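You operate a simulated robot arm through the tools that you are given. There is no shell and no other tool. Be economical: measure what you need, move in short steps, check, and stop when the job is done.

You are at the controls of a simulated two-armed robot. One attempt, no reset.

JOB
Put the purple tag on the shelf under the top shelf of the far store cabinet. Take the lobby carton and leave it on the shelf of the white bench. Fetch the middle cords carton and set it on the wooden shelf under the socket rail. Put the yellow label clip on the top of the grey table away on the top of the green bench. Take the short heavy carton and leave it on top of the yellow dome of the gate beacon. Put the white dome in the red tray. Open the right door of the wall cupboard, fetch the purple bulb from the lower shelf of the wall cupboard and set it on top of the orange dome, then shut the door. Pick up the orange module with one hand, pass it to the other hand and put it on the top of the side bench. Put the black good label clip on the top of the back bench away on the top of the reel stand. Put the blue screwdriver on the top of the wheeled zone bench away on the top of the fitting bench. Any order will do. Set down upright: lobby carton, middle cords carton, yellow label clip, short heavy carton, white dome, purple bulb, black good label clip.

It is judged by the outcome, as a careful person would: the job done as asked, and still so three seconds after it is handed in. It fails if anything else is knocked over, pushed out of place, dropped, spilled or broken.

ROBOT AND FRAMES
Two 7-joint arms with two-finger parallel grippers on one trunk, on a base that drives. Base frame: it is fixed to the floor where the robot stands at the start and does not move with it; the origin is under the middle of the robot, x ahead of it, y to its left, z up; the surface under the hand at the start is at about z = 0.8. Readings come in m, rad, newtons and seconds.
The left shoulder is at the start at [0.07, 0.133, 1.126], the right one opposite. With the tool pointing down near the work surface each hand reaches from about 0.1 to 0.64 m from the robot's upright axis, wherever it stands, measured 20 degrees to its own side. Places, roughly: black good label clip [6.75, 4.25, 0.75]; blue screwdriver (4x4x9 cm) [5, 4.1, 0.8]; dome of the gate beacon (8x8x8 cm) [-0.4, 9.3, 0.8]; lobby carton [0.5, -1, 0.75]; middle cords carton [-0.75, 8.25, 0.75]; orange dome (8x6x6 cm) [5.2, 10.2, 0.9]; orange module [6.75, 2.75, 0.75]; purple bulb [3.25, 10.75, 1.25]; purple tag [0.5, 0, 0.75]; red tray (22x16x5 cm) [5.5, 10.7, 0.9]; right door of the wall cupboard [3.2, 10.6, 1.5]; shelf of the white bench [0.7, -0.4, 0.2]; shelf under the top shelf of the far store cabinet [1.7, 2.8, 1.2]; short heavy carton [-0.75, 9.25, 0.75]; top of the fitting bench [4.7, 10.5, 0.8]; top of the green bench [1.2, 10.5, 0.8]; top of the reel stand [7.4, 10.6, 0.8]; top of the side bench [7, 7.5, 0.8]; white dome (8x6x6 cm) [5, 10.2, 0.9]; wooden shelf under the socket rail (90x22 cm) [-0.78, 5.62, 0.96]; yellow label clip [-0.25, 8, 0.75]. Payload 1.57 kg a hand.
The tool frame of a hand sits at the grasp point between the pads (the TCP): z along the fingers, y along the line on which they close. The tips reach 0.03 m beyond it. The gripper opens to 0.08 m. The fingers are 0.017 m wide and 0.012 m thick; the gripper's body (0.04 by 0.082 m) begins 0.08 m behind the TCP.
Orientation is told as [roll, pitch, yaw] about the base's x, y, z axes, in that order, counted from this pose: with the fingers straight down and closing along the base's y, the tool's x points along the base's -x, its y along +y and its z along -z.

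CONTROLS
- The arms move only by the tool move_arm. It takes "left_series", "right_series" or both (then of equal length, played together; a hand with none holds still); each is a list that holds one entry, the list of rows, each a list of 7 numbers: the turn, a rotation vector about the tool's x, y, z in rad, then the shift along the tool's x, y, z in m, then the finger opening in m, from 0 to 0.08. In form: [[[ax, ay, az, x, y, z, fingers], ...]]. A call has 1 to 20 rows; each row shifts and turns the commanded pose from where the row before left it, along the tool's axes as they then stand. Each row takes 0.2 s and may step no farther than 0.05 m and 0.15 rad from the row before; otherwise, or with a gripper value out of range, the whole call is refused. Where a pose cannot be reached the arm comes as near as it can. A force on the tool above 40 N (or 10 N above the force at the start of the call, whichever is more), or a blocked arm, ends the call early, and 0.2 s more pass. Each finger travels about 0.153 m/s and halts on what it meets, pressing with about 31 N; the grip force reading is that of the motor and also rises with nothing between the fingers. The clock runs only during rows and for 0.2 s after the last one: add rows that do not move to give the fingers time. The reply holds the time, the measured pose of the TCP, the force on the tool along the base axes, the opening and the grip force, in the units named above and with some noise, with the torque about the TCP (base axes, N m) and any sound that the robot's microphone picked up.
- Cameras (640 x 400 px; columns grow to the right, rows downward): "scene" is now at [0.1258, -0.0111, 1.3325]; the picture's right is [-0.14, -0.99, 0.00], its down [-0.76, 0.11, -0.64] and it looks along [0.63, -0.09, -0.77] (base axes); focal length 222 px, centre (320, 200). "left" rides on the left gripper at [0.072, 0.007, -0.122] in its tool frame; the picture's right is [-0.09, 1.00, 0.00], its down [-0.84, -0.08, -0.54] and it looks along [-0.54, -0.05, 0.84] (tool axes); focal length 238 px, centre (320, 200). "right" rides on the right gripper at [0.072, -0.007, -0.122] in its tool frame; the picture's right is [0.09, 1.00, 0.00], its down [-0.84, 0.08, -0.54] and it looks along [-0.54, 0.05, 0.84] (tool axes); focal length 238 px, centre (320, 200). There is no depth. A picture from a camera that has moved, and an enlarged one, comes with that camera's place and axes in the base frame and with its lens.
- grab_frame(camera): a new picture of that camera. No time passes.
- slide_trunk(by): slides the trunk up (or, below 0, down) by that many m; the arms and the scene camera ride with it, the base frame stays. It gives what a move gives, with no picture.
- drive_base(legs): drives the robot by 1 to 6 legs, each [ahead, left, turn to the left] in m, m and rad, along the robot's own axes; the way and the turn of a leg run together, so that a leg with both is an arc; at most 1.5 m and 3.142 rad a leg. The arms and the cameras ride along, it lands a little off, and it stops where it bumps. It gives what a move gives.
- aim_head(pan, tilt): turns the head with the scene camera to pan (to the left, within 1.501 rad either way) and tilt (down, from -0.506 to 1.204), counted from straight ahead of the robot. It gives what a move gives.
- enlarge(camera, box): a new picture of the part [left, top, right, bottom] of that camera's present view, enlarged. No time passes.
- sign_off(): hands the job in; it is judged then, once.

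Work in short steps. Places have to be worked out from the pictures, the camera data and where the tool is seen: move nearer, look again, correct. Check each grasp and each placing, and mend what went wrong. You have 556 turns and 352 pictures in all, those below and enlarged ones among them. Open the grippers and draw the arms clear of the work before you hand the job in, unless the task says otherwise.

The tools are called by a JSON object that holds its "method" and its "body". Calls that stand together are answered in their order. move_arm: Moves the arms, as the interface text tells. Its arguments: {"type":"object","properties":{"left_series":{"type":"array","items":{"type":"array","items":{"type":"array","items":{"type":"number"}}}},"right_series":{"type":"array","items":{"type":"array","items":{"type":"array","items":{"type":"number"}}}}},"required":[]} The other tools are called the same way: slide_trunk (by) slides the trunk up or down; drive_base (legs) drives the base; aim_head (pan, tilt) turns the head that bears the scene camera; grab_frame (camera) takes a picture; enlarge (camera, box) takes an enlarged picture of a part of a camera's view; sign_off () hands the job in.

At the start:

```text
clock: 0.0
left_tool_pos: [0.4415, 0.0769, 1.1313]
left_ee_rot: [-0.001, 0.0, 0.0]
left_force: [-0.6, -0.1, 0.6]
left_ft_torque: [-0.01, 0.04, 0.0]
left_grip_width: 0.08
left_gripper_force: 0.0
right_tool_pos: [0.4095, -0.3425, 1.0868]
right_ee_rot: [-0.001, 0.0, 0.0]
right_force: [-0.3, -0.2, -0.3]
right_ft_torque: [-0.01, 0.01, -0.01]
right_grip_width: 0.0802
right_gripper_force: 0.0
trunk travel left (down, up): [-0.7, 0.24]
robot x, y, heading: [-0.0008, -0.0016, -0.002]
head pan, tilt: [-0.145, 0.878]
```

scene: 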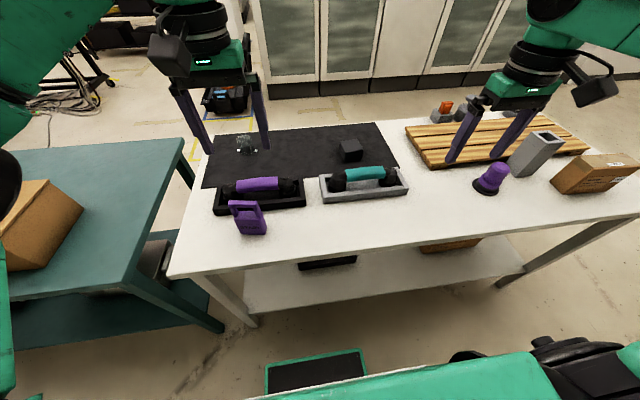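
right: 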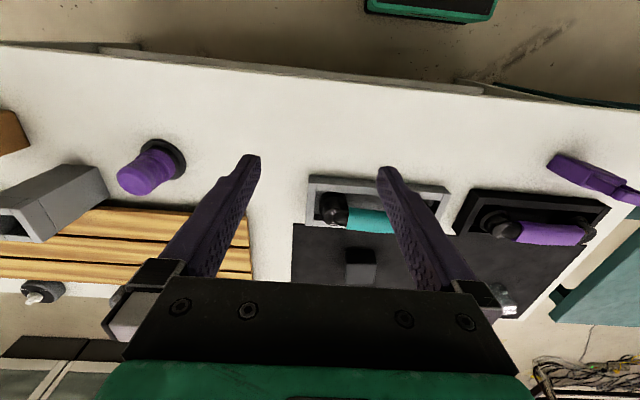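
left: 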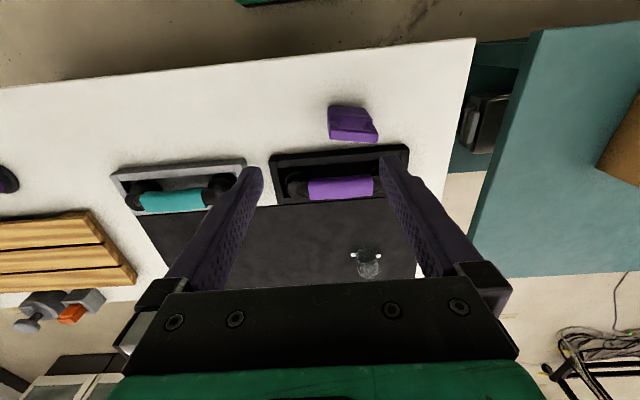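

I'll look closer at the tag and at the carton on the right end of the bench.

{"method": "enlarge", "body": {"camera": "scene", "box": [190, 150, 430, 300]}}

{"method": "enlarge", "body": {"camera": "scene", "box": [440, 90, 640, 215]}}

```text
2.67 times, centred on (310, 225) of scene
camera zoom: at [0.1258, -0.0111, 1.3325], right [-0.14, -0.99, 0.0], down [-0.76, 0.11, -0.64], along [0.63, -0.09, -0.77], focal length 591 px, centre (347, 133)
```

zoom: 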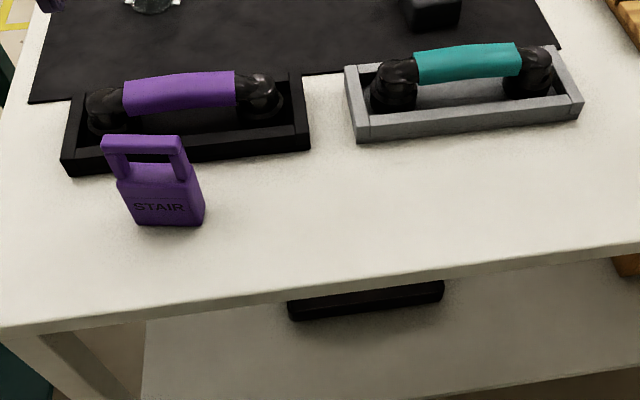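

```text
3.20 times, centred on (540, 152) of scene
camera zoom: at [0.1258, -0.0111, 1.3325], right [-0.14, -0.99, 0.0], down [-0.76, 0.11, -0.64], along [0.63, -0.09, -0.77], focal length 709 px, centre (-384, 352)
```

zoom: 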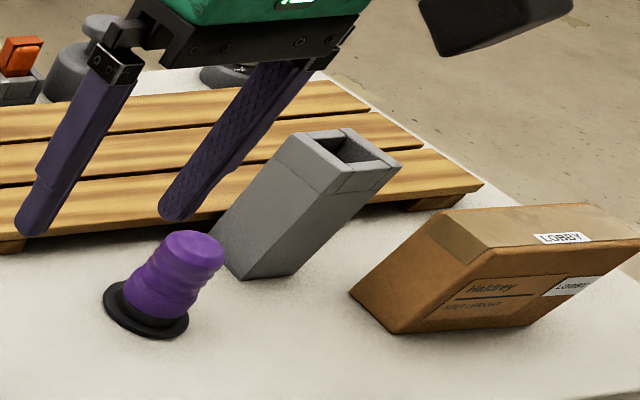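

First I survey to the right and ahead for free floor around the bench.

{"method": "aim_head", "body": {"pan": -1.2, "tilt": 0.6}}

{"method": "grab_frame", "body": {"camera": "scene"}}

{"method": "aim_head", "body": {"pan": 1.0, "tilt": 0.3}}

{"method": "grab_frame", "body": {"camera": "scene"}}

```text
clock: 1.3
left_tool_pos: [0.4424, 0.0781, 1.1301]
left_ee_rot: [0.001, 0.001, 0.0]
left_force: [0.2, 0.6, 0.2]
left_ft_torque: [0.02, 0.01, 0.02]
left_grip_width: 0.08
left_gripper_force: 0.0
right_tool_pos: [0.4096, -0.3428, 1.0854]
right_ee_rot: [-0.001, -0.001, 0.0]
right_force: [0.5, 0.4, 0.4]
right_ft_torque: [0.02, -0.03, -0.02]
right_grip_width: 0.08
right_gripper_force: 0.1
trunk travel left (down, up): [-0.7, 0.24]
robot x, y, heading: [-0.0003, 0.0011, 0.002]
head pan, tilt: [-1.201, 0.6]
```

```text
346 pictures are left
camera scene: at [0.082, -0.0823, 1.3556], right [-0.93, -0.36, 0.0], down [-0.2, 0.53, -0.82], along [0.3, -0.77, -0.57], focal length 222 px, centre (320, 200)
```

scene: 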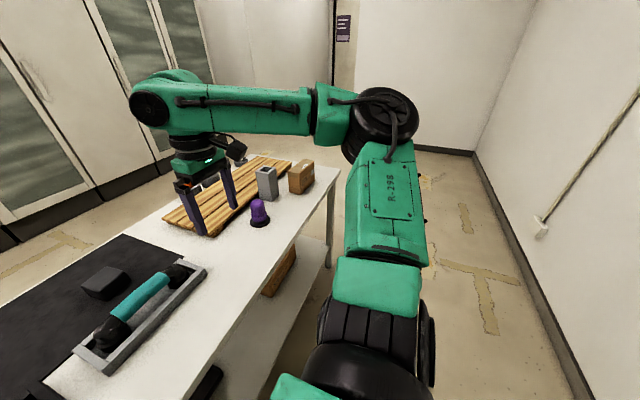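

```text
clock: 3.4
left_tool_pos: [0.4417, 0.0782, 1.1298]
left_ee_rot: [0.001, 0.0, 0.0]
left_force: [0.0, 0.3, 0.2]
left_ft_torque: [0.03, 0.0, 0.01]
left_grip_width: 0.0799
left_gripper_force: 0.2
right_tool_pos: [0.4091, -0.3426, 1.0877]
right_ee_rot: [0.0, 0.0, 0.002]
right_force: [-0.1, -0.4, 0.4]
right_ft_torque: [0.0, 0.0, -0.03]
right_grip_width: 0.0799
right_gripper_force: 0.0
trunk travel left (down, up): [-0.7, 0.24]
robot x, y, heading: [-0.002, -0.0007, 0.003]
head pan, tilt: [1.0, 0.3]
```

```text
345 pictures are left
camera scene: at [0.1004, 0.0786, 1.3831], right [0.84, -0.54, 0.0], down [-0.16, -0.25, -0.96], along [0.52, 0.8, -0.3], focal length 222 px, centre (320, 200)
```

scene: 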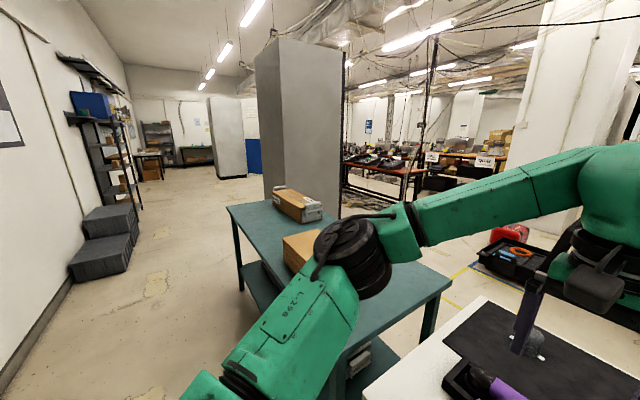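

The floor at the right end of the bench is clear. I drive around to the end and face the carton along +y, so the hand can close across its narrow side.

{"method": "drive_base", "body": {"legs": [[-0.05, -1.4, 0], [0, -0.3, 0], [0.55, 0, 0], [0, 0, 1.571]]}}

{"method": "aim_head", "body": {"pan": 0.0, "tilt": 0.8}}

{"method": "grab_frame", "body": {"camera": "scene"}}

```text
clock: 18.6
left_tool_pos: [0.3985, -1.2564, 1.1313]
left_ee_rot: [-0.001, -0.001, 1.605]
left_force: [0.2, 0.9, 0.3]
left_ft_torque: [0.01, 0.01, -0.03]
left_grip_width: 0.0801
left_gripper_force: 0.0
right_tool_pos: [0.8207, -1.2749, 1.0857]
right_ee_rot: [0.0, 0.001, 1.604]
right_force: [0.9, -0.2, 0.6]
right_ft_torque: [-0.04, 0.03, -0.01]
right_grip_width: 0.0799
right_gripper_force: 0.0
trunk travel left (down, up): [-0.7, 0.24]
robot x, y, heading: [0.4884, -1.6937, 1.601]
head pan, tilt: [1.0, 0.3]
```

```text
clock: 19.8
left_tool_pos: [0.3984, -1.2563, 1.1317]
left_ee_rot: [0.0, 0.001, 1.603]
left_force: [-0.1, 0.7, -0.7]
left_ft_torque: [-0.03, 0.01, -0.02]
left_grip_width: 0.0798
left_gripper_force: 0.1
right_tool_pos: [0.8206, -1.2754, 1.0864]
right_ee_rot: [-0.001, 0.0, 1.604]
right_force: [0.5, -0.3, 0.0]
right_ft_torque: [0.0, 0.0, -0.01]
right_grip_width: 0.0799
right_gripper_force: 0.1
trunk travel left (down, up): [-0.7, 0.24]
robot x, y, heading: [0.4907, -1.6947, 1.605]
head pan, tilt: [0.0, 0.799]
```

```text
344 pictures are left
camera scene: at [0.4869, -1.5638, 1.3388], right [1.0, 0.03, 0.0], down [0.02, -0.72, -0.7], along [-0.02, 0.7, -0.72], focal length 222 px, centre (320, 200)
```

scene: 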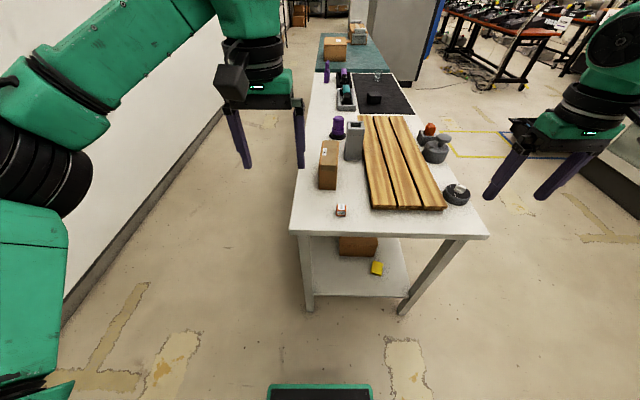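

Carton appears at x 0.465–0.535, y −0.985…−0.845. I bring the left hand behind and above it, tilting the fingers about 43° forward.

{"method": "move_arm", "body": {"left_series": [[[0, 0, 0, -0.04, -0.034, 0, 0.08], [0, 0, 0, -0.04, -0.034, 0, 0.08], [0, 0, 0, -0.02, -0.034, 0, 0.08], [0, -0.15, 0, 0, 0, 0, 0.08], [0, -0.15, 0, 0, 0, 0, 0.08], [0, -0.15, 0, 0, 0, 0, 0.08], [0, -0.15, 0, 0, 0, 0, 0.08], [0, -0.15, 0, 0, 0, 0, 0.08]]]}}

{"method": "grab_frame", "body": {"camera": "left"}}

{"method": "enlarge", "body": {"camera": "scene", "box": [220, 90, 500, 265]}}

```text
refused: row 1 steps farther than a row can; nothing moved
```

```text
343 pictures are left
camera left: at [0.3936, -1.3283, 1.2524], right [-1.0, 0.06, 0.0], down [0.05, 0.84, 0.54], along [0.03, 0.54, -0.84], focal length 238 px, centre (320, 200)
```

left: 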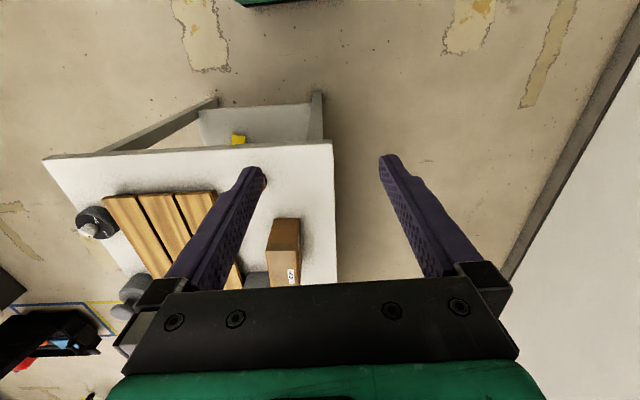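

```text
2.29 times, centred on (360, 178) of scene
camera zoom: at [0.4869, -1.5638, 1.3388], right [1.0, 0.03, 0.0], down [0.02, -0.72, -0.7], along [-0.02, 0.7, -0.72], focal length 507 px, centre (229, 251)
```

zoom: 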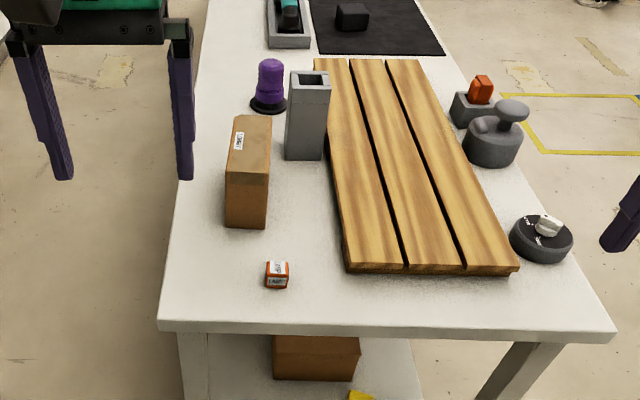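

Step size exceeded; the carton is ~0.062 wide and its long axis runs at heading ≈1.50. I redo with smaller steps and a yaw correction.

{"method": "move_arm", "body": {"left_series": [[[0, 0, 0.1, -0.035, -0.025, 0, 0.08], [0, 0, 0, -0.035, -0.025, 0, 0.08], [0, 0, 0, -0.035, -0.025, 0, 0.08], [0, 0, 0, -0.03, -0.02, 0, 0.08], [0, -0.15, 0, 0, 0, 0, 0.08], [0, -0.15, 0, 0, 0, 0, 0.08], [0, -0.15, 0, 0, 0, 0, 0.08], [0, -0.15, 0, 0, 0, 0, 0.08], [0, -0.15, 0, 0, 0, 0, 0.08]]]}}

{"method": "grab_frame", "body": {"camera": "left"}}

{"method": "grab_frame", "body": {"camera": "scene"}}

```text
clock: 21.8
left_tool_pos: [0.4751, -1.17, 1.1202]
left_ee_rot: [-0.001, -0.752, 1.504]
left_force: [0.3, -0.4, 0.4]
left_ft_torque: [-0.01, 0.0, -0.02]
left_grip_width: 0.08
left_gripper_force: 0.1
left hand out of reach, approached as far as the arm can: row 3, 4
right_tool_pos: [0.821, -1.2752, 1.0864]
right_ee_rot: [-0.001, 0.002, 1.604]
right_force: [0.1, -0.5, 0.1]
right_ft_torque: [0.03, -0.03, -0.01]
right_grip_width: 0.0801
right_gripper_force: 0.1
trunk travel left (down, up): [-0.7, 0.24]
robot x, y, heading: [0.491, -1.6945, 1.603]
head pan, tilt: [0.0, 0.799]
```

```text
341 pictures are left
camera left: at [0.4596, -1.3051, 1.1603], right [-0.99, 0.13, 0.06], down [0.09, 0.23, 0.97], along [0.11, 0.96, -0.24], focal length 238 px, centre (320, 200)
```

left: 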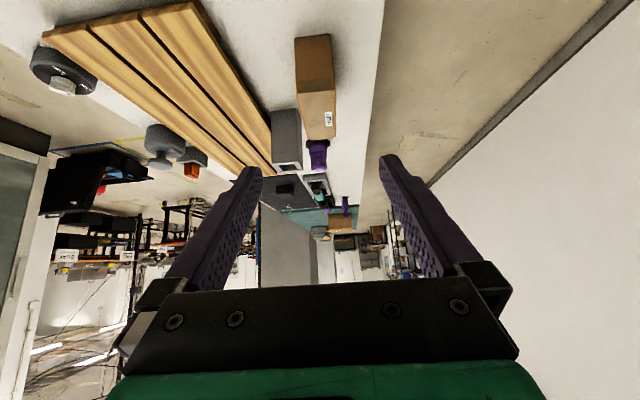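

```text
340 pictures are left
camera scene: at [0.4871, -1.5645, 1.3388], right [1.0, 0.03, 0.0], down [0.02, -0.72, -0.7], along [-0.02, 0.7, -0.72], focal length 222 px, centre (320, 200)
```

scene: 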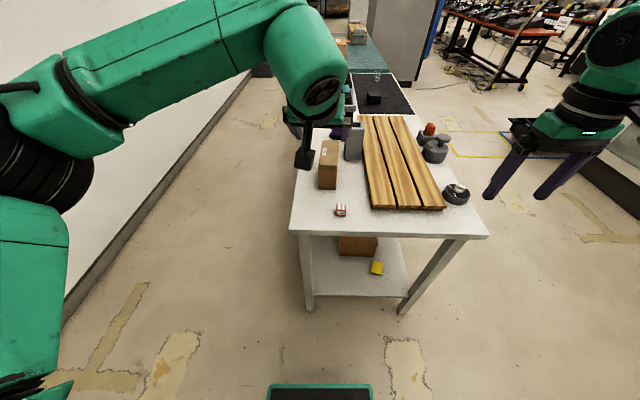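

The carton is out of comfortable reach; base front is ~0.23 m ahead of the axis, so I can drive 0.2 m closer and still clear the bench.

{"method": "drive_base", "body": {"legs": [[0.2, 0, 0]]}}

{"method": "grab_frame", "body": {"camera": "left"}}

```text
clock: 23.4
left_tool_pos: [0.4695, -0.9778, 1.1207]
left_ee_rot: [-0.001, -0.75, 1.502]
left_force: [0.2, -0.2, 0.3]
left_ft_torque: [-0.01, -0.02, 0.04]
left_grip_width: 0.0799
left_gripper_force: 0.1
right_tool_pos: [0.8144, -1.0822, 1.088]
right_ee_rot: [0.001, -0.001, 1.604]
right_force: [0.5, -0.7, -0.1]
right_ft_torque: [0.01, -0.03, 0.0]
right_grip_width: 0.0801
right_gripper_force: 0.1
trunk travel left (down, up): [-0.7, 0.24]
robot x, y, heading: [0.4866, -1.5008, 1.6]
head pan, tilt: [0.0, 0.799]
```

```text
339 pictures are left
camera left: at [0.4535, -1.1123, 1.1608], right [-0.99, 0.14, 0.06], down [0.09, 0.24, 0.97], along [0.12, 0.96, -0.25], focal length 238 px, centre (320, 200)
```

left: 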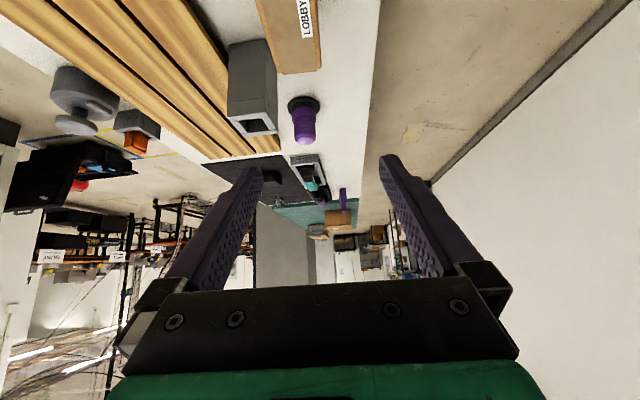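

I move to a point 12 cm behind the grasp along the finger direction, then look.

{"method": "move_arm", "body": {"left_series": [[[0, 0, 0, 0.035, -0.007, 0.025, 0.08], [0, 0, 0, 0.035, -0.007, 0.025, 0.08], [0, 0, 0, 0.034, -0.007, 0.025, 0.08], [0, 0, 0, 0.034, -0.007, 0.026, 0.08]]]}}

{"method": "grab_frame", "body": {"camera": "left"}}

{"method": "enlarge", "body": {"camera": "scene", "box": [220, 120, 460, 270]}}

```text
clock: 24.4
left_tool_pos: [0.4949, -1.0063, 0.9535]
left_ee_rot: [0.0, -0.751, 1.504]
left_force: [0.6, 0.5, 0.1]
left_ft_torque: [0.02, 0.01, 0.0]
left_grip_width: 0.0802
left_gripper_force: 0.1
right_tool_pos: [0.8151, -1.0799, 1.087]
right_ee_rot: [-0.001, -0.001, 1.605]
right_force: [-0.2, -0.6, 0.5]
right_ft_torque: [0.0, 0.04, -0.02]
right_grip_width: 0.0801
right_gripper_force: 0.0
trunk travel left (down, up): [-0.7, 0.24]
robot x, y, heading: [0.4847, -1.5045, 1.601]
head pan, tilt: [0.0, 0.799]
```

```text
338 pictures are left
camera left: at [0.4789, -1.1423, 0.9929], right [-0.99, 0.13, 0.06], down [0.09, 0.24, 0.97], along [0.12, 0.96, -0.25], focal length 238 px, centre (320, 200)
```

left: 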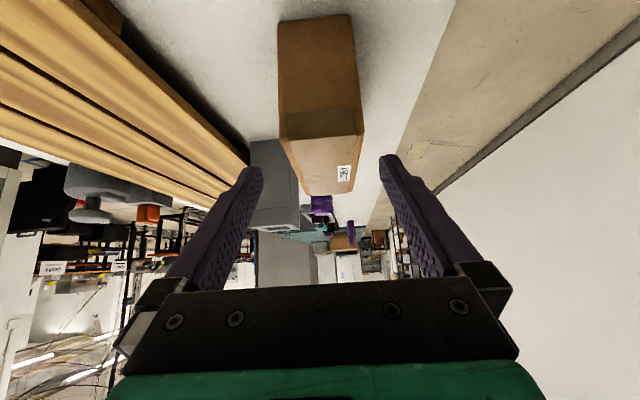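

```text
2.67 times, centred on (340, 195) of scene
camera zoom: at [0.4809, -1.37, 1.3388], right [1.0, 0.03, 0.0], down [0.02, -0.72, -0.7], along [-0.02, 0.7, -0.72], focal length 591 px, centre (267, 213)
```

zoom: 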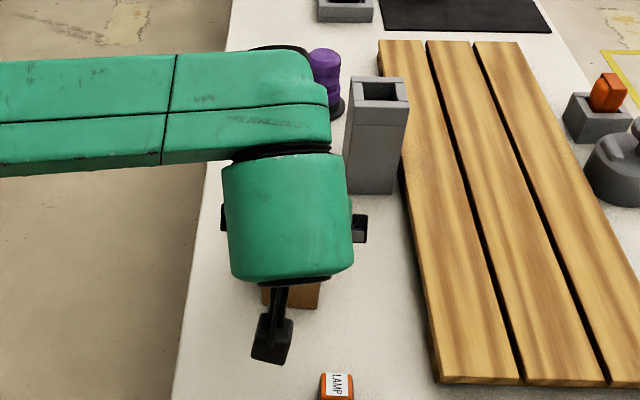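

Fingers straddle the carton (its center x≈0.498 at the grasp depth). I advance 12 cm along the fingers and close.

{"method": "move_arm", "body": {"left_series": [[[0, 0, 0, 0, 0.001, 0.04, 0.08], [0, 0, 0, 0, 0.001, 0.04, 0.08], [0, 0, 0, 0, 0, 0.04, 0.08], [0, 0, 0, 0, 0, 0, 0.04], [0, 0, 0, 0, 0, 0, 0.04], [0, 0, 0, 0, 0, 0, 0.04]]]}}

{"method": "grab_frame", "body": {"camera": "left"}}

```text
clock: 25.8
left_tool_pos: [0.5033, -0.9256, 0.8651]
left_ee_rot: [-0.002, -0.751, 1.503]
left_force: [0.7, 2.2, 1.8]
left_ft_torque: [0.16, 0.19, -0.08]
left_grip_width: 0.0623
left_gripper_force: 30.9
right_tool_pos: [0.8141, -1.0809, 1.0868]
right_ee_rot: [0.002, 0.0, 1.604]
right_force: [-0.1, 0.4, 0.8]
right_ft_torque: [0.03, -0.02, -0.01]
right_grip_width: 0.08
right_gripper_force: 0.1
trunk travel left (down, up): [-0.7, 0.24]
robot x, y, heading: [0.4836, -1.5009, 1.603]
head pan, tilt: [0.0, 0.799]
```

```text
336 pictures are left
camera left: at [0.4864, -1.061, 0.9051], right [-0.99, 0.14, 0.06], down [0.09, 0.24, 0.97], along [0.12, 0.96, -0.25], focal length 238 px, centre (320, 200)
```

left: 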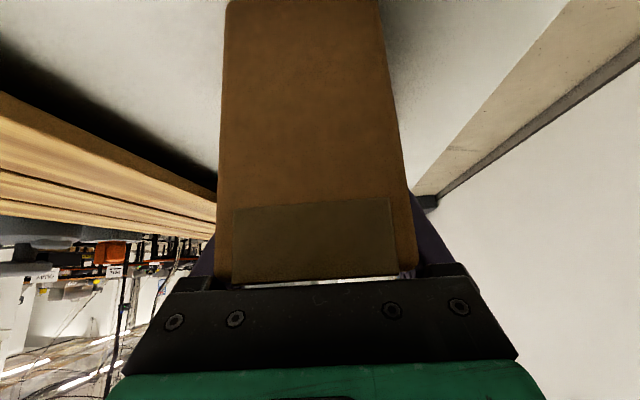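

Gripped at 0.062. I lift straight up, and pull the right hand back toward the body at the same time.

{"method": "move_arm", "body": {"left_series": [[[0, 0, 0, -0.027, 0, -0.029, 0.04], [0, 0, 0, -0.027, 0, -0.029, 0.04], [0, 0, 0, -0.027, 0, -0.029, 0.04], [0, 0, 0, 0, 0, 0, 0.04], [0, 0, 0, 0, 0, 0, 0.04]]], "right_series": [[[0, 0, 0, 0.045, 0, 0, 0.0], [0, 0, 0, 0.045, 0, 0, 0.0], [0, 0, 0, 0.045, 0, 0, 0.0], [0, 0, 0, 0.045, 0, 0, 0.0], [0, 0, 0, 0.02, 0, 0, 0.0]]]}}

{"method": "grab_frame", "body": {"camera": "scene"}}

```text
clock: 27.0
left_tool_pos: [0.5034, -0.9269, 0.9791]
left_ee_rot: [0.0, -0.748, 1.503]
left_force: [0.4, 0.6, -3.8]
left_ft_torque: [-0.08, -0.05, -0.01]
left_grip_width: 0.0621
left_gripper_force: 31.0
right_tool_pos: [0.8166, -1.2825, 1.0864]
right_ee_rot: [0.002, 0.004, 1.605]
right_force: [0.1, 0.6, 0.5]
right_ft_torque: [-0.03, 0.0, -0.03]
right_grip_width: 0.0001
right_gripper_force: 20.9
trunk travel left (down, up): [-0.7, 0.24]
robot x, y, heading: [0.4842, -1.5018, 1.599]
head pan, tilt: [0.0, 0.799]
```

```text
335 pictures are left
camera scene: at [0.4812, -1.3682, 1.3385], right [1.0, 0.03, 0.0], down [0.02, -0.72, -0.7], along [-0.02, 0.7, -0.72], focal length 222 px, centre (320, 200)
```

scene: 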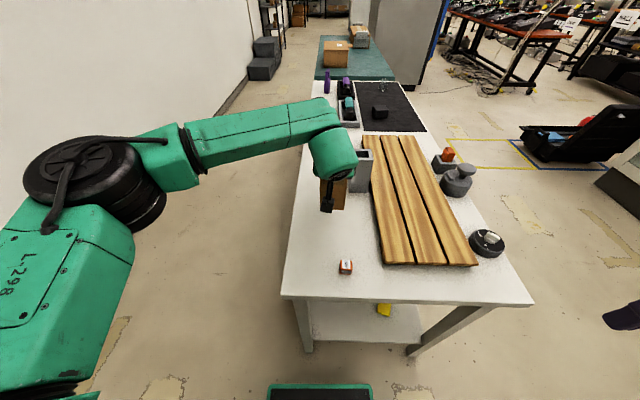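

Held, weight ~3.8 N. I back off 0.5 m, lower the trunk, and look beneath the bench.

{"method": "drive_base", "body": {"legs": [[-0.55, 0, 0]]}}

{"method": "slide_trunk", "body": {"by": -0.62}}

{"method": "aim_head", "body": {"pan": 0.0, "tilt": 0.45}}

{"method": "grab_frame", "body": {"camera": "scene"}}

{"method": "grab_frame", "body": {"camera": "left"}}

```text
clock: 30.1
left_tool_pos: [0.5133, -1.457, 0.9794]
left_ee_rot: [0.0, -0.748, 1.527]
left_force: [-0.5, 0.9, -3.4]
left_ft_torque: [0.0, -0.04, 0.01]
left_grip_width: 0.0616
left_gripper_force: 31.3
right_tool_pos: [0.8357, -1.8016, 1.0854]
right_ee_rot: [0.0, 0.002, 1.627]
right_force: [-0.2, 0.2, 0.6]
right_ft_torque: [0.02, 0.02, 0.01]
right_grip_width: 0.0001
right_gripper_force: 21.6
trunk travel left (down, up): [-0.7, 0.24]
robot x, y, heading: [0.5096, -2.0304, 1.623]
head pan, tilt: [0.0, 0.799]
```

```text
refused: -0.62 is not a number from -0.4 to 0.4
```

```text
clock: 30.9
left_tool_pos: [0.5142, -1.456, 0.9791]
left_ee_rot: [0.0, -0.749, 1.526]
left_force: [-0.4, -0.4, -4.2]
left_ft_torque: [-0.01, -0.02, 0.0]
left_grip_width: 0.0619
left_gripper_force: 31.2
right_tool_pos: [0.836, -1.8032, 1.0867]
right_ee_rot: [0.0, -0.001, 1.627]
right_force: [0.3, -0.5, -0.7]
right_ft_torque: [0.02, 0.01, 0.01]
right_grip_width: 0.0001
right_gripper_force: 21.1
trunk travel left (down, up): [-0.7, 0.24]
robot x, y, heading: [0.5056, -2.0284, 1.627]
head pan, tilt: [0.0, 0.45]
```

```text
334 pictures are left
camera scene: at [0.5002, -1.887, 1.369], right [1.0, 0.05, 0.0], down [0.02, -0.44, -0.9], along [-0.05, 0.9, -0.44], focal length 222 px, centre (320, 200)
```

scene: 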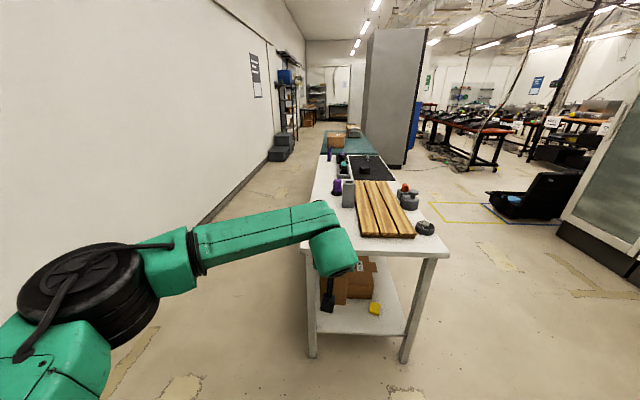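

```text
333 pictures are left
camera left: at [0.5, -1.5921, 1.0195], right [-0.99, 0.11, 0.06], down [0.09, 0.24, 0.97], along [0.09, 0.96, -0.25], focal length 238 px, centre (320, 200)
```

left: 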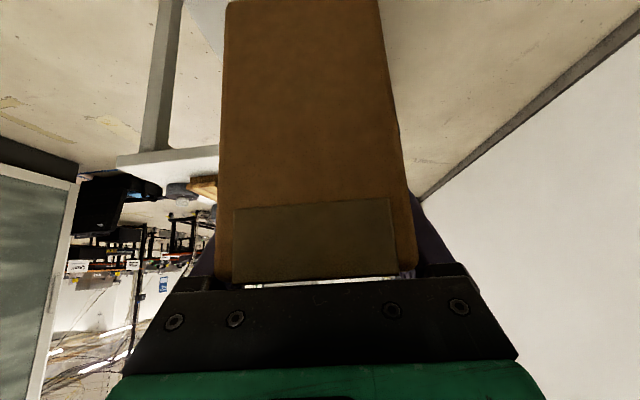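

Trunk slides are limited to 0.4; I do it in two steps, then view the shelf.

{"method": "slide_trunk", "body": {"by": -0.4}}

{"method": "slide_trunk", "body": {"by": -0.16}}

{"method": "drive_base", "body": {"legs": [[0, 0, -0.055]]}}

{"method": "grab_frame", "body": {"camera": "scene"}}

```text
clock: 34.7
left_tool_pos: [0.5137, -1.4571, 0.5784]
left_ee_rot: [-0.001, -0.749, 1.526]
left_force: [-0.1, 0.3, -4.4]
left_ft_torque: [-0.03, -0.01, 0.0]
left_grip_width: 0.0619
left_gripper_force: 30.4
right_tool_pos: [0.8361, -1.8037, 0.6866]
right_ee_rot: [0.0, 0.0, 1.628]
right_force: [-0.6, -0.4, -0.5]
right_ft_torque: [-0.01, 0.01, 0.03]
right_grip_width: 0.0
right_gripper_force: 22.1
trunk travel left (down, up): [-0.3, 0.64]
robot x, y, heading: [0.5059, -2.0311, 1.625]
head pan, tilt: [0.0, 0.45]
```

```text
clock: 36.6
left_tool_pos: [0.5137, -1.4567, 0.4196]
left_ee_rot: [0.001, -0.749, 1.525]
left_force: [-0.5, 0.2, -3.5]
left_ft_torque: [-0.06, -0.03, -0.03]
left_grip_width: 0.0621
left_gripper_force: 31.0
right_tool_pos: [0.8347, -1.8048, 0.5279]
right_ee_rot: [-0.001, -0.001, 1.627]
right_force: [0.0, -0.2, -0.1]
right_ft_torque: [0.0, 0.02, -0.02]
right_grip_width: 0.0001
right_gripper_force: 21.6
trunk travel left (down, up): [-0.14, 0.8]
robot x, y, heading: [0.5082, -2.0329, 1.625]
head pan, tilt: [0.0, 0.45]
```

```text
clock: 37.4
left_tool_pos: [0.5446, -1.4573, 0.4186]
left_ee_rot: [0.0, -0.748, 1.469]
left_force: [-0.7, 0.2, -4.6]
left_ft_torque: [-0.04, 0.0, -0.03]
left_grip_width: 0.0622
left_gripper_force: 30.7
right_tool_pos: [0.8468, -1.8219, 0.5253]
right_ee_rot: [-0.001, 0.0, 1.57]
right_force: [-0.9, -0.6, -0.1]
right_ft_torque: [0.0, -0.01, -0.03]
right_grip_width: 0.0
right_gripper_force: 21.4
trunk travel left (down, up): [-0.14, 0.8]
robot x, y, heading: [0.5084, -2.0313, 1.573]
head pan, tilt: [0.0, 0.45]
```

```text
332 pictures are left
camera scene: at [0.5079, -1.8871, 0.809], right [1.0, 0.0, 0.0], down [0.0, -0.44, -0.9], along [0.0, 0.9, -0.44], focal length 222 px, centre (320, 200)
```

scene: 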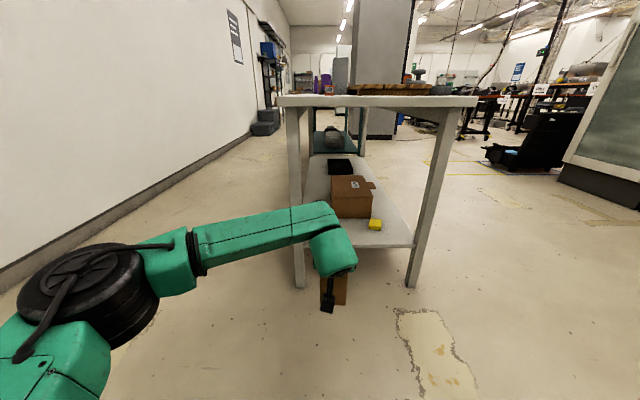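

From the end, the forearm would graze the bench leg. I'll insert from the long front side instead (no legs in the middle): turn to face +x, back up, then strafe left to y≈−0.5.

{"method": "drive_base", "body": {"legs": [[0, 0, -1.573], [-0.86, 0, 0], [0, 1.4, 0], [0, 0.13, 0]]}}

{"method": "grab_frame", "body": {"camera": "scene"}}

{"method": "grab_frame", "body": {"camera": "left"}}

```text
clock: 53.0
left_tool_pos: [0.1941, -0.5921, 0.4193]
left_ee_rot: [0.002, -0.749, -0.098]
left_force: [0.7, 0.1, -4.2]
left_ft_torque: [-0.01, 0.08, -0.01]
left_grip_width: 0.0619
left_gripper_force: 31.4
right_tool_pos: [-0.1663, -0.8966, 0.5257]
right_ee_rot: [0.001, -0.001, 0.005]
right_force: [0.3, -1.2, -0.3]
right_ft_torque: [-0.03, 0.0, 0.0]
right_grip_width: 0.0001
right_gripper_force: 21.2
trunk travel left (down, up): [-0.14, 0.8]
robot x, y, heading: [-0.379, -0.5567, 0.006]
head pan, tilt: [0.0, 0.45]
```

```text
331 pictures are left
camera scene: at [-0.234, -0.5573, 0.809], right [0.0, -1.0, 0.0], down [-0.44, 0.0, -0.9], along [0.9, 0.0, -0.44], focal length 222 px, centre (320, 200)
```

scene: 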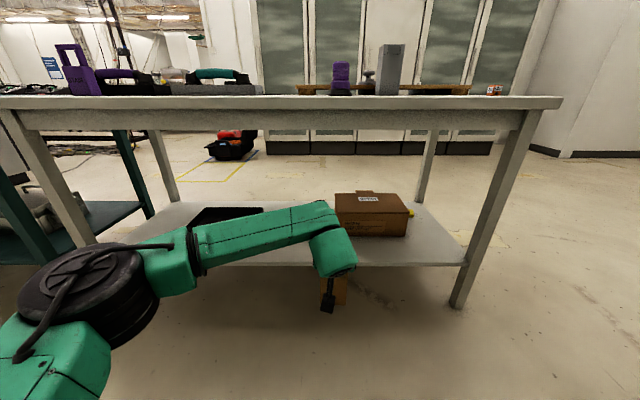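

```text
330 pictures are left
camera left: at [0.0604, -0.5729, 0.4594], right [0.16, 0.98, 0.06], down [0.24, -0.1, 0.97], along [0.96, -0.14, -0.25], focal length 238 px, centre (320, 200)
```

left: 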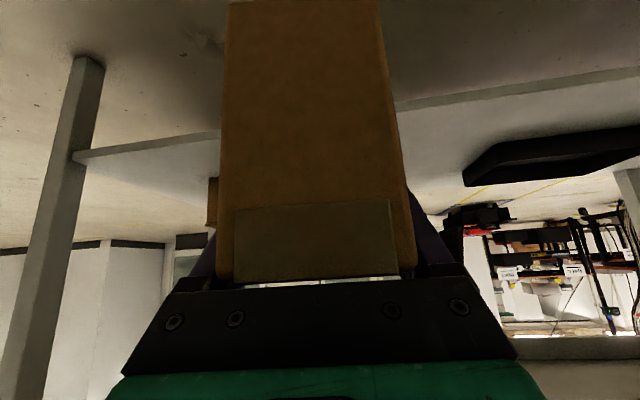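

Free shelf stretch is y −0.6…−0.25 between the brown box and the black tray. I strafe left 0.14, lower the trunk 0.1, then drive in.

{"method": "drive_base", "body": {"legs": [[0, 0.15, 0]]}}

{"method": "slide_trunk", "body": {"by": -0.1}}

{"method": "drive_base", "body": {"legs": [[0.39, 0, 0]]}}

{"method": "grab_frame", "body": {"camera": "scene"}}

{"method": "grab_frame", "body": {"camera": "left"}}

```text
clock: 54.4
left_tool_pos: [0.1948, -0.4418, 0.4197]
left_ee_rot: [0.003, -0.749, -0.092]
left_force: [0.0, -0.2, -4.6]
left_ft_torque: [0.0, 0.04, 0.0]
left_grip_width: 0.0619
left_gripper_force: 30.8
right_tool_pos: [-0.1669, -0.7478, 0.5262]
right_ee_rot: [0.0, 0.002, 0.009]
right_force: [0.4, 0.1, -0.1]
right_ft_torque: [0.0, -0.04, 0.01]
right_grip_width: 0.0001
right_gripper_force: 21.5
trunk travel left (down, up): [-0.14, 0.8]
robot x, y, heading: [-0.3766, -0.4064, -0.002]
head pan, tilt: [0.0, 0.45]
```

```text
clock: 55.7
left_tool_pos: [0.1952, -0.4421, 0.3181]
left_ee_rot: [-0.001, -0.748, -0.093]
left_force: [-0.1, 0.6, -4.0]
left_ft_torque: [0.01, 0.06, -0.01]
left_grip_width: 0.0616
left_gripper_force: 30.8
right_tool_pos: [-0.1668, -0.7475, 0.4259]
right_ee_rot: [0.002, -0.001, 0.01]
right_force: [0.1, -0.7, -0.2]
right_ft_torque: [-0.02, -0.04, 0.04]
right_grip_width: 0.0
right_gripper_force: 21.4
trunk travel left (down, up): [-0.04, 0.9]
robot x, y, heading: [-0.3793, -0.4084, 0.006]
head pan, tilt: [0.0, 0.45]
```

```text
clock: 58.1
left_tool_pos: [0.5868, -0.4332, 0.3202]
left_ee_rot: [0.001, -0.749, -0.086]
left_force: [-0.5, -0.1, -4.4]
left_ft_torque: [0.01, 0.06, 0.0]
left_grip_width: 0.0621
left_gripper_force: 31.2
right_tool_pos: [0.226, -0.7413, 0.4274]
right_ee_rot: [-0.002, 0.0, 0.017]
right_force: [1.7, 0.2, 1.1]
right_ft_torque: [0.01, -0.01, 0.01]
right_grip_width: 0.0
right_gripper_force: 21.9
trunk travel left (down, up): [-0.04, 0.9]
robot x, y, heading: [0.0117, -0.4018, 0.017]
head pan, tilt: [0.0, 0.45]
```

```text
329 pictures are left
camera scene: at [0.1557, -0.4033, 0.709], right [0.01, -1.0, 0.0], down [-0.44, -0.01, -0.9], along [0.9, 0.01, -0.44], focal length 222 px, centre (320, 200)
```

scene: 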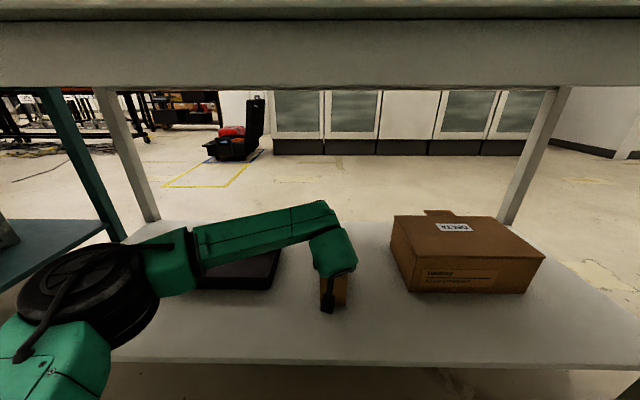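

```text
328 pictures are left
camera left: at [0.4501, -0.4156, 0.3593], right [0.15, 0.99, 0.06], down [0.24, -0.1, 0.97], along [0.96, -0.13, -0.25], focal length 238 px, centre (320, 200)
```

left: 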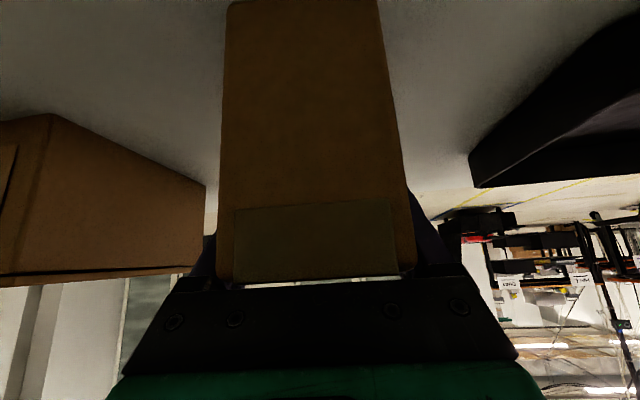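

Position is good and clear. I lower vertically, first 4 cm then in fine steps until contact.

{"method": "move_arm", "body": {"left_series": [[[0, 0, 0, 0.0136, 0, 0.0146, 0.04], [0, 0, 0, 0.0136, 0, 0.0146, 0.04], [0, 0, 0, 0.0034, 0, 0.0037, 0.04], [0, 0, 0, 0.0034, 0, 0.0037, 0.04], [0, 0, 0, 0.0034, 0, 0.0037, 0.04]]]}}

{"method": "enlarge", "body": {"camera": "scene", "box": [260, 200, 420, 350]}}

```text
clock: 58.7
left_tool_pos: [0.5891, -0.4346, 0.3018]
left_ee_rot: [-0.011, -0.773, -0.078]
left_force: [-3.0, 1.6, 24.3]
left_ft_torque: [1.16, 2.03, 0.04]
left_grip_width: 0.0617
left_gripper_force: 31.2
right_tool_pos: [0.2246, -0.7415, 0.4274]
right_ee_rot: [0.001, -0.004, 0.018]
right_force: [-0.4, -0.6, 1.0]
right_ft_torque: [-0.03, -0.03, -0.02]
right_grip_width: 0.0
right_gripper_force: 20.7
trunk travel left (down, up): [-0.04, 0.9]
robot x, y, heading: [0.0132, -0.4058, 0.011]
head pan, tilt: [0.0, 0.45]
stopped in row 2 (left hand): the force on the tool passed its limit at 61 N (the readings are from after the stop); the commanded pose is now the measured one
```

```text
2.67 times, centred on (340, 275) of scene
camera zoom: at [0.1528, -0.4032, 0.71], right [0.02, -1.0, 0.0], down [-0.43, -0.01, -0.9], along [0.9, 0.01, -0.43], focal length 591 px, centre (267, 0)
```

zoom: 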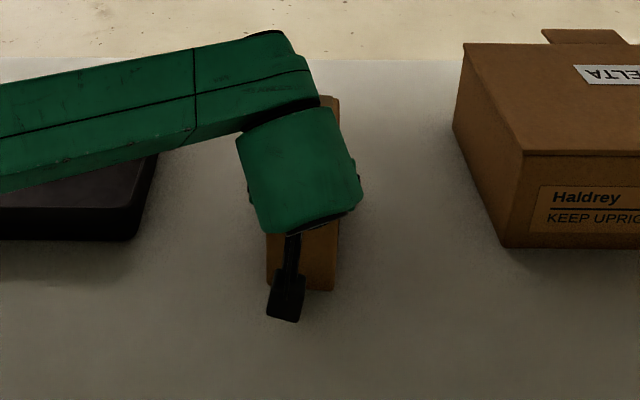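

The shelf is a bit higher (~0.235) and the carton touches it. I relieve the tilt, then open the fingers gently.

{"method": "move_arm", "body": {"left_series": [[[0, 0.024, 0, -0.002, 0, -0.002, 0.04], [0, 0, 0, 0, 0, 0, 0.04], [0, 0, 0, 0.002, 0, 0.002, 0.04]]]}}

```text
clock: 59.5
left_tool_pos: [0.5892, -0.4341, 0.3008]
left_ee_rot: [-0.012, -0.75, -0.078]
left_force: [6.6, -5.9, 31.0]
left_ft_torque: [0.9, 1.58, 0.25]
left_grip_width: 0.0619
left_gripper_force: 31.0
right_tool_pos: [0.2251, -0.7422, 0.4278]
right_ee_rot: [-0.001, -0.004, 0.016]
right_force: [0.3, 0.4, -0.2]
right_ft_torque: [0.0, 0.03, -0.03]
right_grip_width: 0.0001
right_gripper_force: 20.9
trunk travel left (down, up): [-0.04, 0.9]
robot x, y, heading: [0.0148, -0.4062, 0.011]
head pan, tilt: [0.0, 0.45]
```

{"method": "move_arm", "body": {"left_series": [[[0, 0, 0, -0.0034, 0, -0.0037, 0.04], [0, 0, 0, 0, 0, 0, 0.04], [0, 0, 0, 0, 0, 0, 0.065], [0, 0, 0, 0, 0, 0, 0.075], [0, 0, 0, 0, 0, 0, 0.08], [0, 0, 0, 0, 0, 0, 0.08]]]}}

{"method": "grab_frame", "body": {"camera": "left"}}

```text
clock: 60.9
left_tool_pos: [0.5889, -0.4331, 0.2998]
left_ee_rot: [-0.009, -0.74, -0.081]
left_force: [-0.1, 0.1, -0.2]
left_ft_torque: [0.02, 0.04, 0.0]
left_grip_width: 0.0798
left_gripper_force: 0.0
right_tool_pos: [0.2264, -0.7413, 0.4265]
right_ee_rot: [-0.001, 0.0, 0.018]
right_force: [-0.3, 0.1, 0.1]
right_ft_torque: [0.02, 0.01, 0.01]
right_grip_width: 0.0002
right_gripper_force: 21.4
trunk travel left (down, up): [-0.04, 0.9]
robot x, y, heading: [0.0107, -0.4045, 0.011]
head pan, tilt: [0.0, 0.45]
```

```text
326 pictures are left
camera left: at [0.4535, -0.414, 0.3416], right [0.15, 0.99, 0.06], down [0.24, -0.09, 0.97], along [0.96, -0.13, -0.26], focal length 238 px, centre (320, 200)
```

left: 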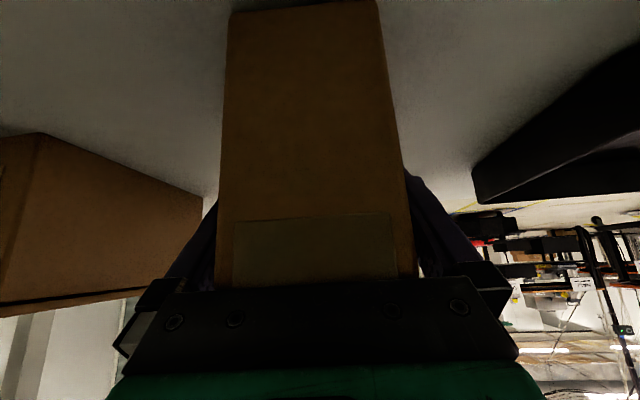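

Released. I withdraw along the fingers by 12 cm, then back the base away.

{"method": "move_arm", "body": {"left_series": [[[0, 0, 0, 0, 0, -0.03, 0.08], [0, 0, 0, 0, 0, -0.03, 0.08], [0, 0, 0, 0, 0, -0.03, 0.08], [0, 0, 0, 0, 0, -0.03, 0.08]]]}}

{"method": "grab_frame", "body": {"camera": "left"}}

{"method": "drive_base", "body": {"legs": [[-0.4, 0, 0]]}}

{"method": "grab_frame", "body": {"camera": "scene"}}

```text
clock: 61.9
left_tool_pos: [0.5099, -0.4256, 0.3924]
left_ee_rot: [-0.009, -0.74, -0.08]
left_force: [0.5, 0.7, -0.1]
left_ft_torque: [0.04, 0.03, -0.01]
left_grip_width: 0.0799
left_gripper_force: 0.1
right_tool_pos: [0.2257, -0.7411, 0.4269]
right_ee_rot: [0.0, 0.001, 0.017]
right_force: [0.3, 0.5, 0.0]
right_ft_torque: [0.02, -0.01, -0.01]
right_grip_width: 0.0
right_gripper_force: 20.7
trunk travel left (down, up): [-0.04, 0.9]
robot x, y, heading: [0.0104, -0.405, 0.015]
head pan, tilt: [0.0, 0.45]
```

```text
325 pictures are left
camera left: at [0.374, -0.4078, 0.4332], right [0.15, 0.99, 0.06], down [0.25, -0.09, 0.96], along [0.96, -0.13, -0.26], focal length 238 px, centre (320, 200)
```

left: 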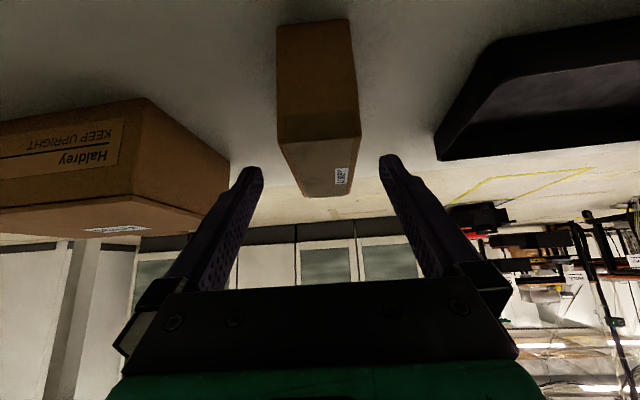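

```text
clock: 64.5
left_tool_pos: [0.0996, -0.4335, 0.3926]
left_ee_rot: [-0.008, -0.742, -0.083]
left_force: [-0.1, 0.5, -0.5]
left_ft_torque: [0.04, 0.0, 0.02]
left_grip_width: 0.0801
left_gripper_force: 0.2
right_tool_pos: [-0.1844, -0.7473, 0.4259]
right_ee_rot: [0.0, 0.0, 0.015]
right_force: [0.1, 0.2, 0.1]
right_ft_torque: [0.02, 0.01, 0.03]
right_grip_width: 0.0
right_gripper_force: 21.2
trunk travel left (down, up): [-0.04, 0.9]
robot x, y, heading: [-0.3972, -0.4172, 0.013]
head pan, tilt: [0.0, 0.45]
```

```text
324 pictures are left
camera scene: at [-0.2547, -0.4094, 0.7092], right [0.01, -1.0, 0.0], down [-0.44, -0.01, -0.9], along [0.9, 0.01, -0.44], focal length 222 px, centre (320, 200)
```

scene: 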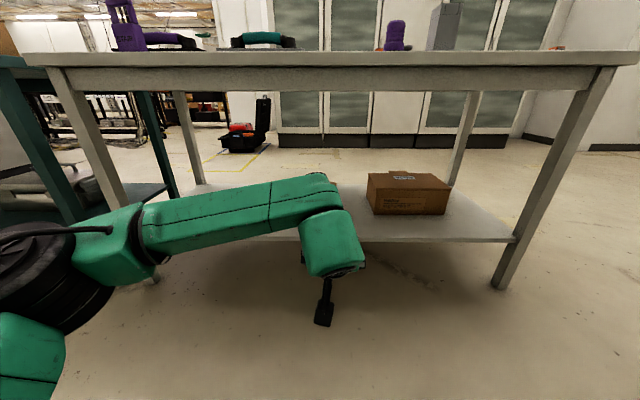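

Carton stands upright on the shelf. Now I raise the trunk and go to the purple tag near the left end of the bench.

{"method": "slide_trunk", "body": {"by": 0.4}}

{"method": "slide_trunk", "body": {"by": 0.26}}

{"method": "drive_base", "body": {"legs": [[0, 0.57, 0], [0.25, 0, 0]]}}

{"method": "aim_head", "body": {"pan": 0.0, "tilt": 0.75}}

{"method": "grab_frame", "body": {"camera": "scene"}}

{"method": "grab_frame", "body": {"camera": "left"}}

```text
clock: 68.3
left_tool_pos: [0.1005, -0.4322, 0.7922]
left_ee_rot: [-0.01, -0.741, -0.081]
left_force: [-0.8, 0.3, -0.1]
left_ft_torque: [0.0, -0.02, -0.01]
left_grip_width: 0.08
left_gripper_force: 0.1
right_tool_pos: [-0.1848, -0.7479, 0.8273]
right_ee_rot: [0.001, 0.001, 0.014]
right_force: [1.3, -0.1, 0.1]
right_ft_torque: [0.0, 0.0, -0.03]
right_grip_width: 0.0
right_gripper_force: 21.6
trunk travel left (down, up): [-0.44, 0.5]
robot x, y, heading: [-0.3979, -0.4119, 0.016]
head pan, tilt: [0.0, 0.45]
```

```text
clock: 71.0
left_tool_pos: [0.0997, -0.4321, 1.0527]
left_ee_rot: [-0.009, -0.74, -0.08]
left_force: [0.4, 0.2, -0.4]
left_ft_torque: [0.0, -0.02, 0.03]
left_grip_width: 0.08
left_gripper_force: 0.1
right_tool_pos: [-0.1841, -0.7491, 1.0881]
right_ee_rot: [-0.001, 0.0, 0.016]
right_force: [-0.3, 0.1, -0.5]
right_ft_torque: [0.0, 0.03, 0.03]
right_grip_width: 0.0003
right_gripper_force: 21.3
trunk travel left (down, up): [-0.7, 0.24]
robot x, y, heading: [-0.3974, -0.4124, 0.013]
head pan, tilt: [0.0, 0.45]
```

```text
clock: 75.6
left_tool_pos: [0.3367, 0.1414, 1.0528]
left_ee_rot: [-0.01, -0.742, -0.072]
left_force: [-0.4, 0.4, -0.3]
left_ft_torque: [-0.01, 0.0, 0.01]
left_grip_width: 0.0801
left_gripper_force: 0.0
right_tool_pos: [0.0569, -0.1755, 1.0879]
right_ee_rot: [0.001, 0.001, 0.024]
right_force: [-0.4, -0.3, 0.6]
right_ft_torque: [-0.02, -0.03, 0.01]
right_grip_width: 0.0002
right_gripper_force: 21.3
trunk travel left (down, up): [-0.7, 0.24]
robot x, y, heading: [-0.157, 0.1601, 0.026]
head pan, tilt: [0.0, 0.45]
```

```text
clock: 76.4
left_tool_pos: [0.3389, 0.1422, 1.0514]
left_ee_rot: [-0.008, -0.741, -0.073]
left_force: [0.6, -0.1, -0.5]
left_ft_torque: [-0.02, -0.06, 0.01]
left_grip_width: 0.0802
left_gripper_force: 0.1
right_tool_pos: [0.0572, -0.1754, 1.0871]
right_ee_rot: [-0.001, 0.001, 0.022]
right_force: [-1.0, -0.7, -0.4]
right_ft_torque: [0.01, 0.0, 0.05]
right_grip_width: 0.0002
right_gripper_force: 21.4
trunk travel left (down, up): [-0.7, 0.24]
robot x, y, heading: [-0.156, 0.1601, 0.023]
head pan, tilt: [0.0, 0.75]
```

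```text
323 pictures are left
camera scene: at [-0.0248, 0.1618, 1.3428], right [0.02, -1.0, 0.0], down [-0.68, -0.02, -0.73], along [0.73, 0.02, -0.68], focal length 222 px, centre (320, 200)
```

scene: 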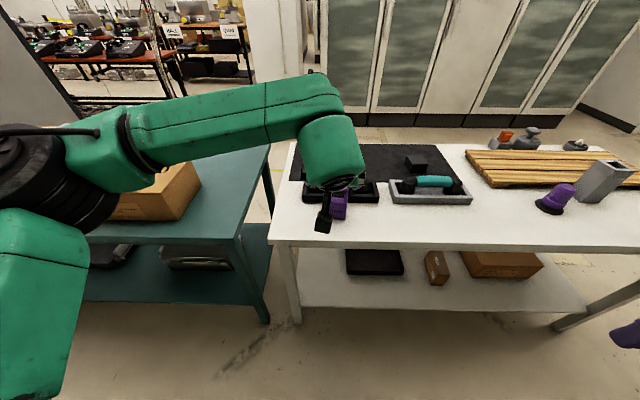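

```text
322 pictures are left
camera left: at [0.2033, 0.1591, 1.0931], right [0.15, 0.99, 0.06], down [0.25, -0.09, 0.97], along [0.96, -0.13, -0.26], focal length 238 px, centre (320, 200)
```

left: 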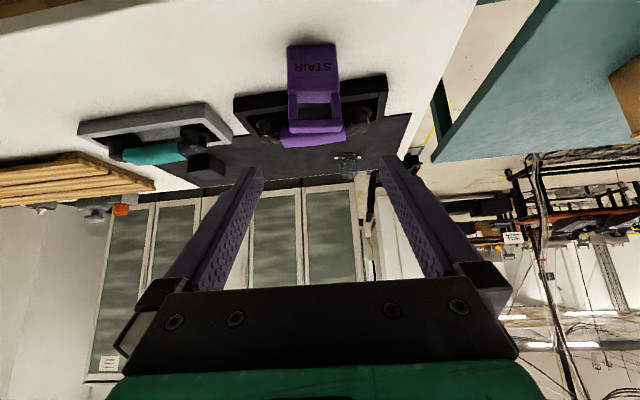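

Tag: body front face from (0.457,0.093) to (0.470,0.156), ~6.5 cm wide, yawed about −0.18. I turn the hand to match and go to 12 cm before the grasp.

{"method": "move_arm", "body": {"left_series": [[[0.074, 0, 0.081, 0, 0, 0, 0.08], [0, 0, 0, 0.0133, 0.0016, 0.0437, 0.08], [0, 0, 0, 0.0133, 0.0016, 0.0437, 0.08], [0, 0, 0, 0.0133, 0.0016, 0.0437, 0.08], [0, 0, 0, 0, 0, 0, 0.08]]]}}

{"method": "grab_frame", "body": {"camera": "left"}}

```text
clock: 77.6
left_tool_pos: [0.3929, 0.1311, 0.926]
left_ee_rot: [-0.008, -0.742, -0.183]
left_force: [0.8, 0.0, 0.2]
left_ft_torque: [0.0, -0.02, 0.01]
left_grip_width: 0.0795
left_gripper_force: 0.1
right_tool_pos: [0.0583, -0.1762, 1.0868]
right_ee_rot: [0.0, -0.001, 0.026]
right_force: [0.3, -0.2, -0.1]
right_ft_torque: [-0.01, -0.03, 0.0]
right_grip_width: 0.0
right_gripper_force: 20.8
trunk travel left (down, up): [-0.7, 0.24]
robot x, y, heading: [-0.1576, 0.1605, 0.03]
head pan, tilt: [0.0, 0.75]
```

```text
321 pictures are left
camera left: at [0.2601, 0.1635, 0.9676], right [0.25, 0.97, 0.06], down [0.23, -0.12, 0.97], along [0.94, -0.23, -0.25], focal length 238 px, centre (320, 200)
```

left: 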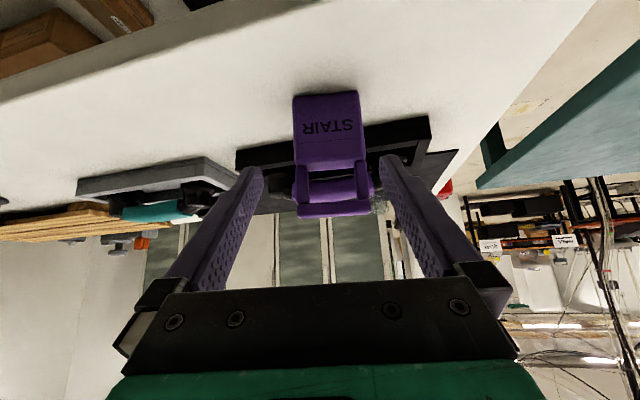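

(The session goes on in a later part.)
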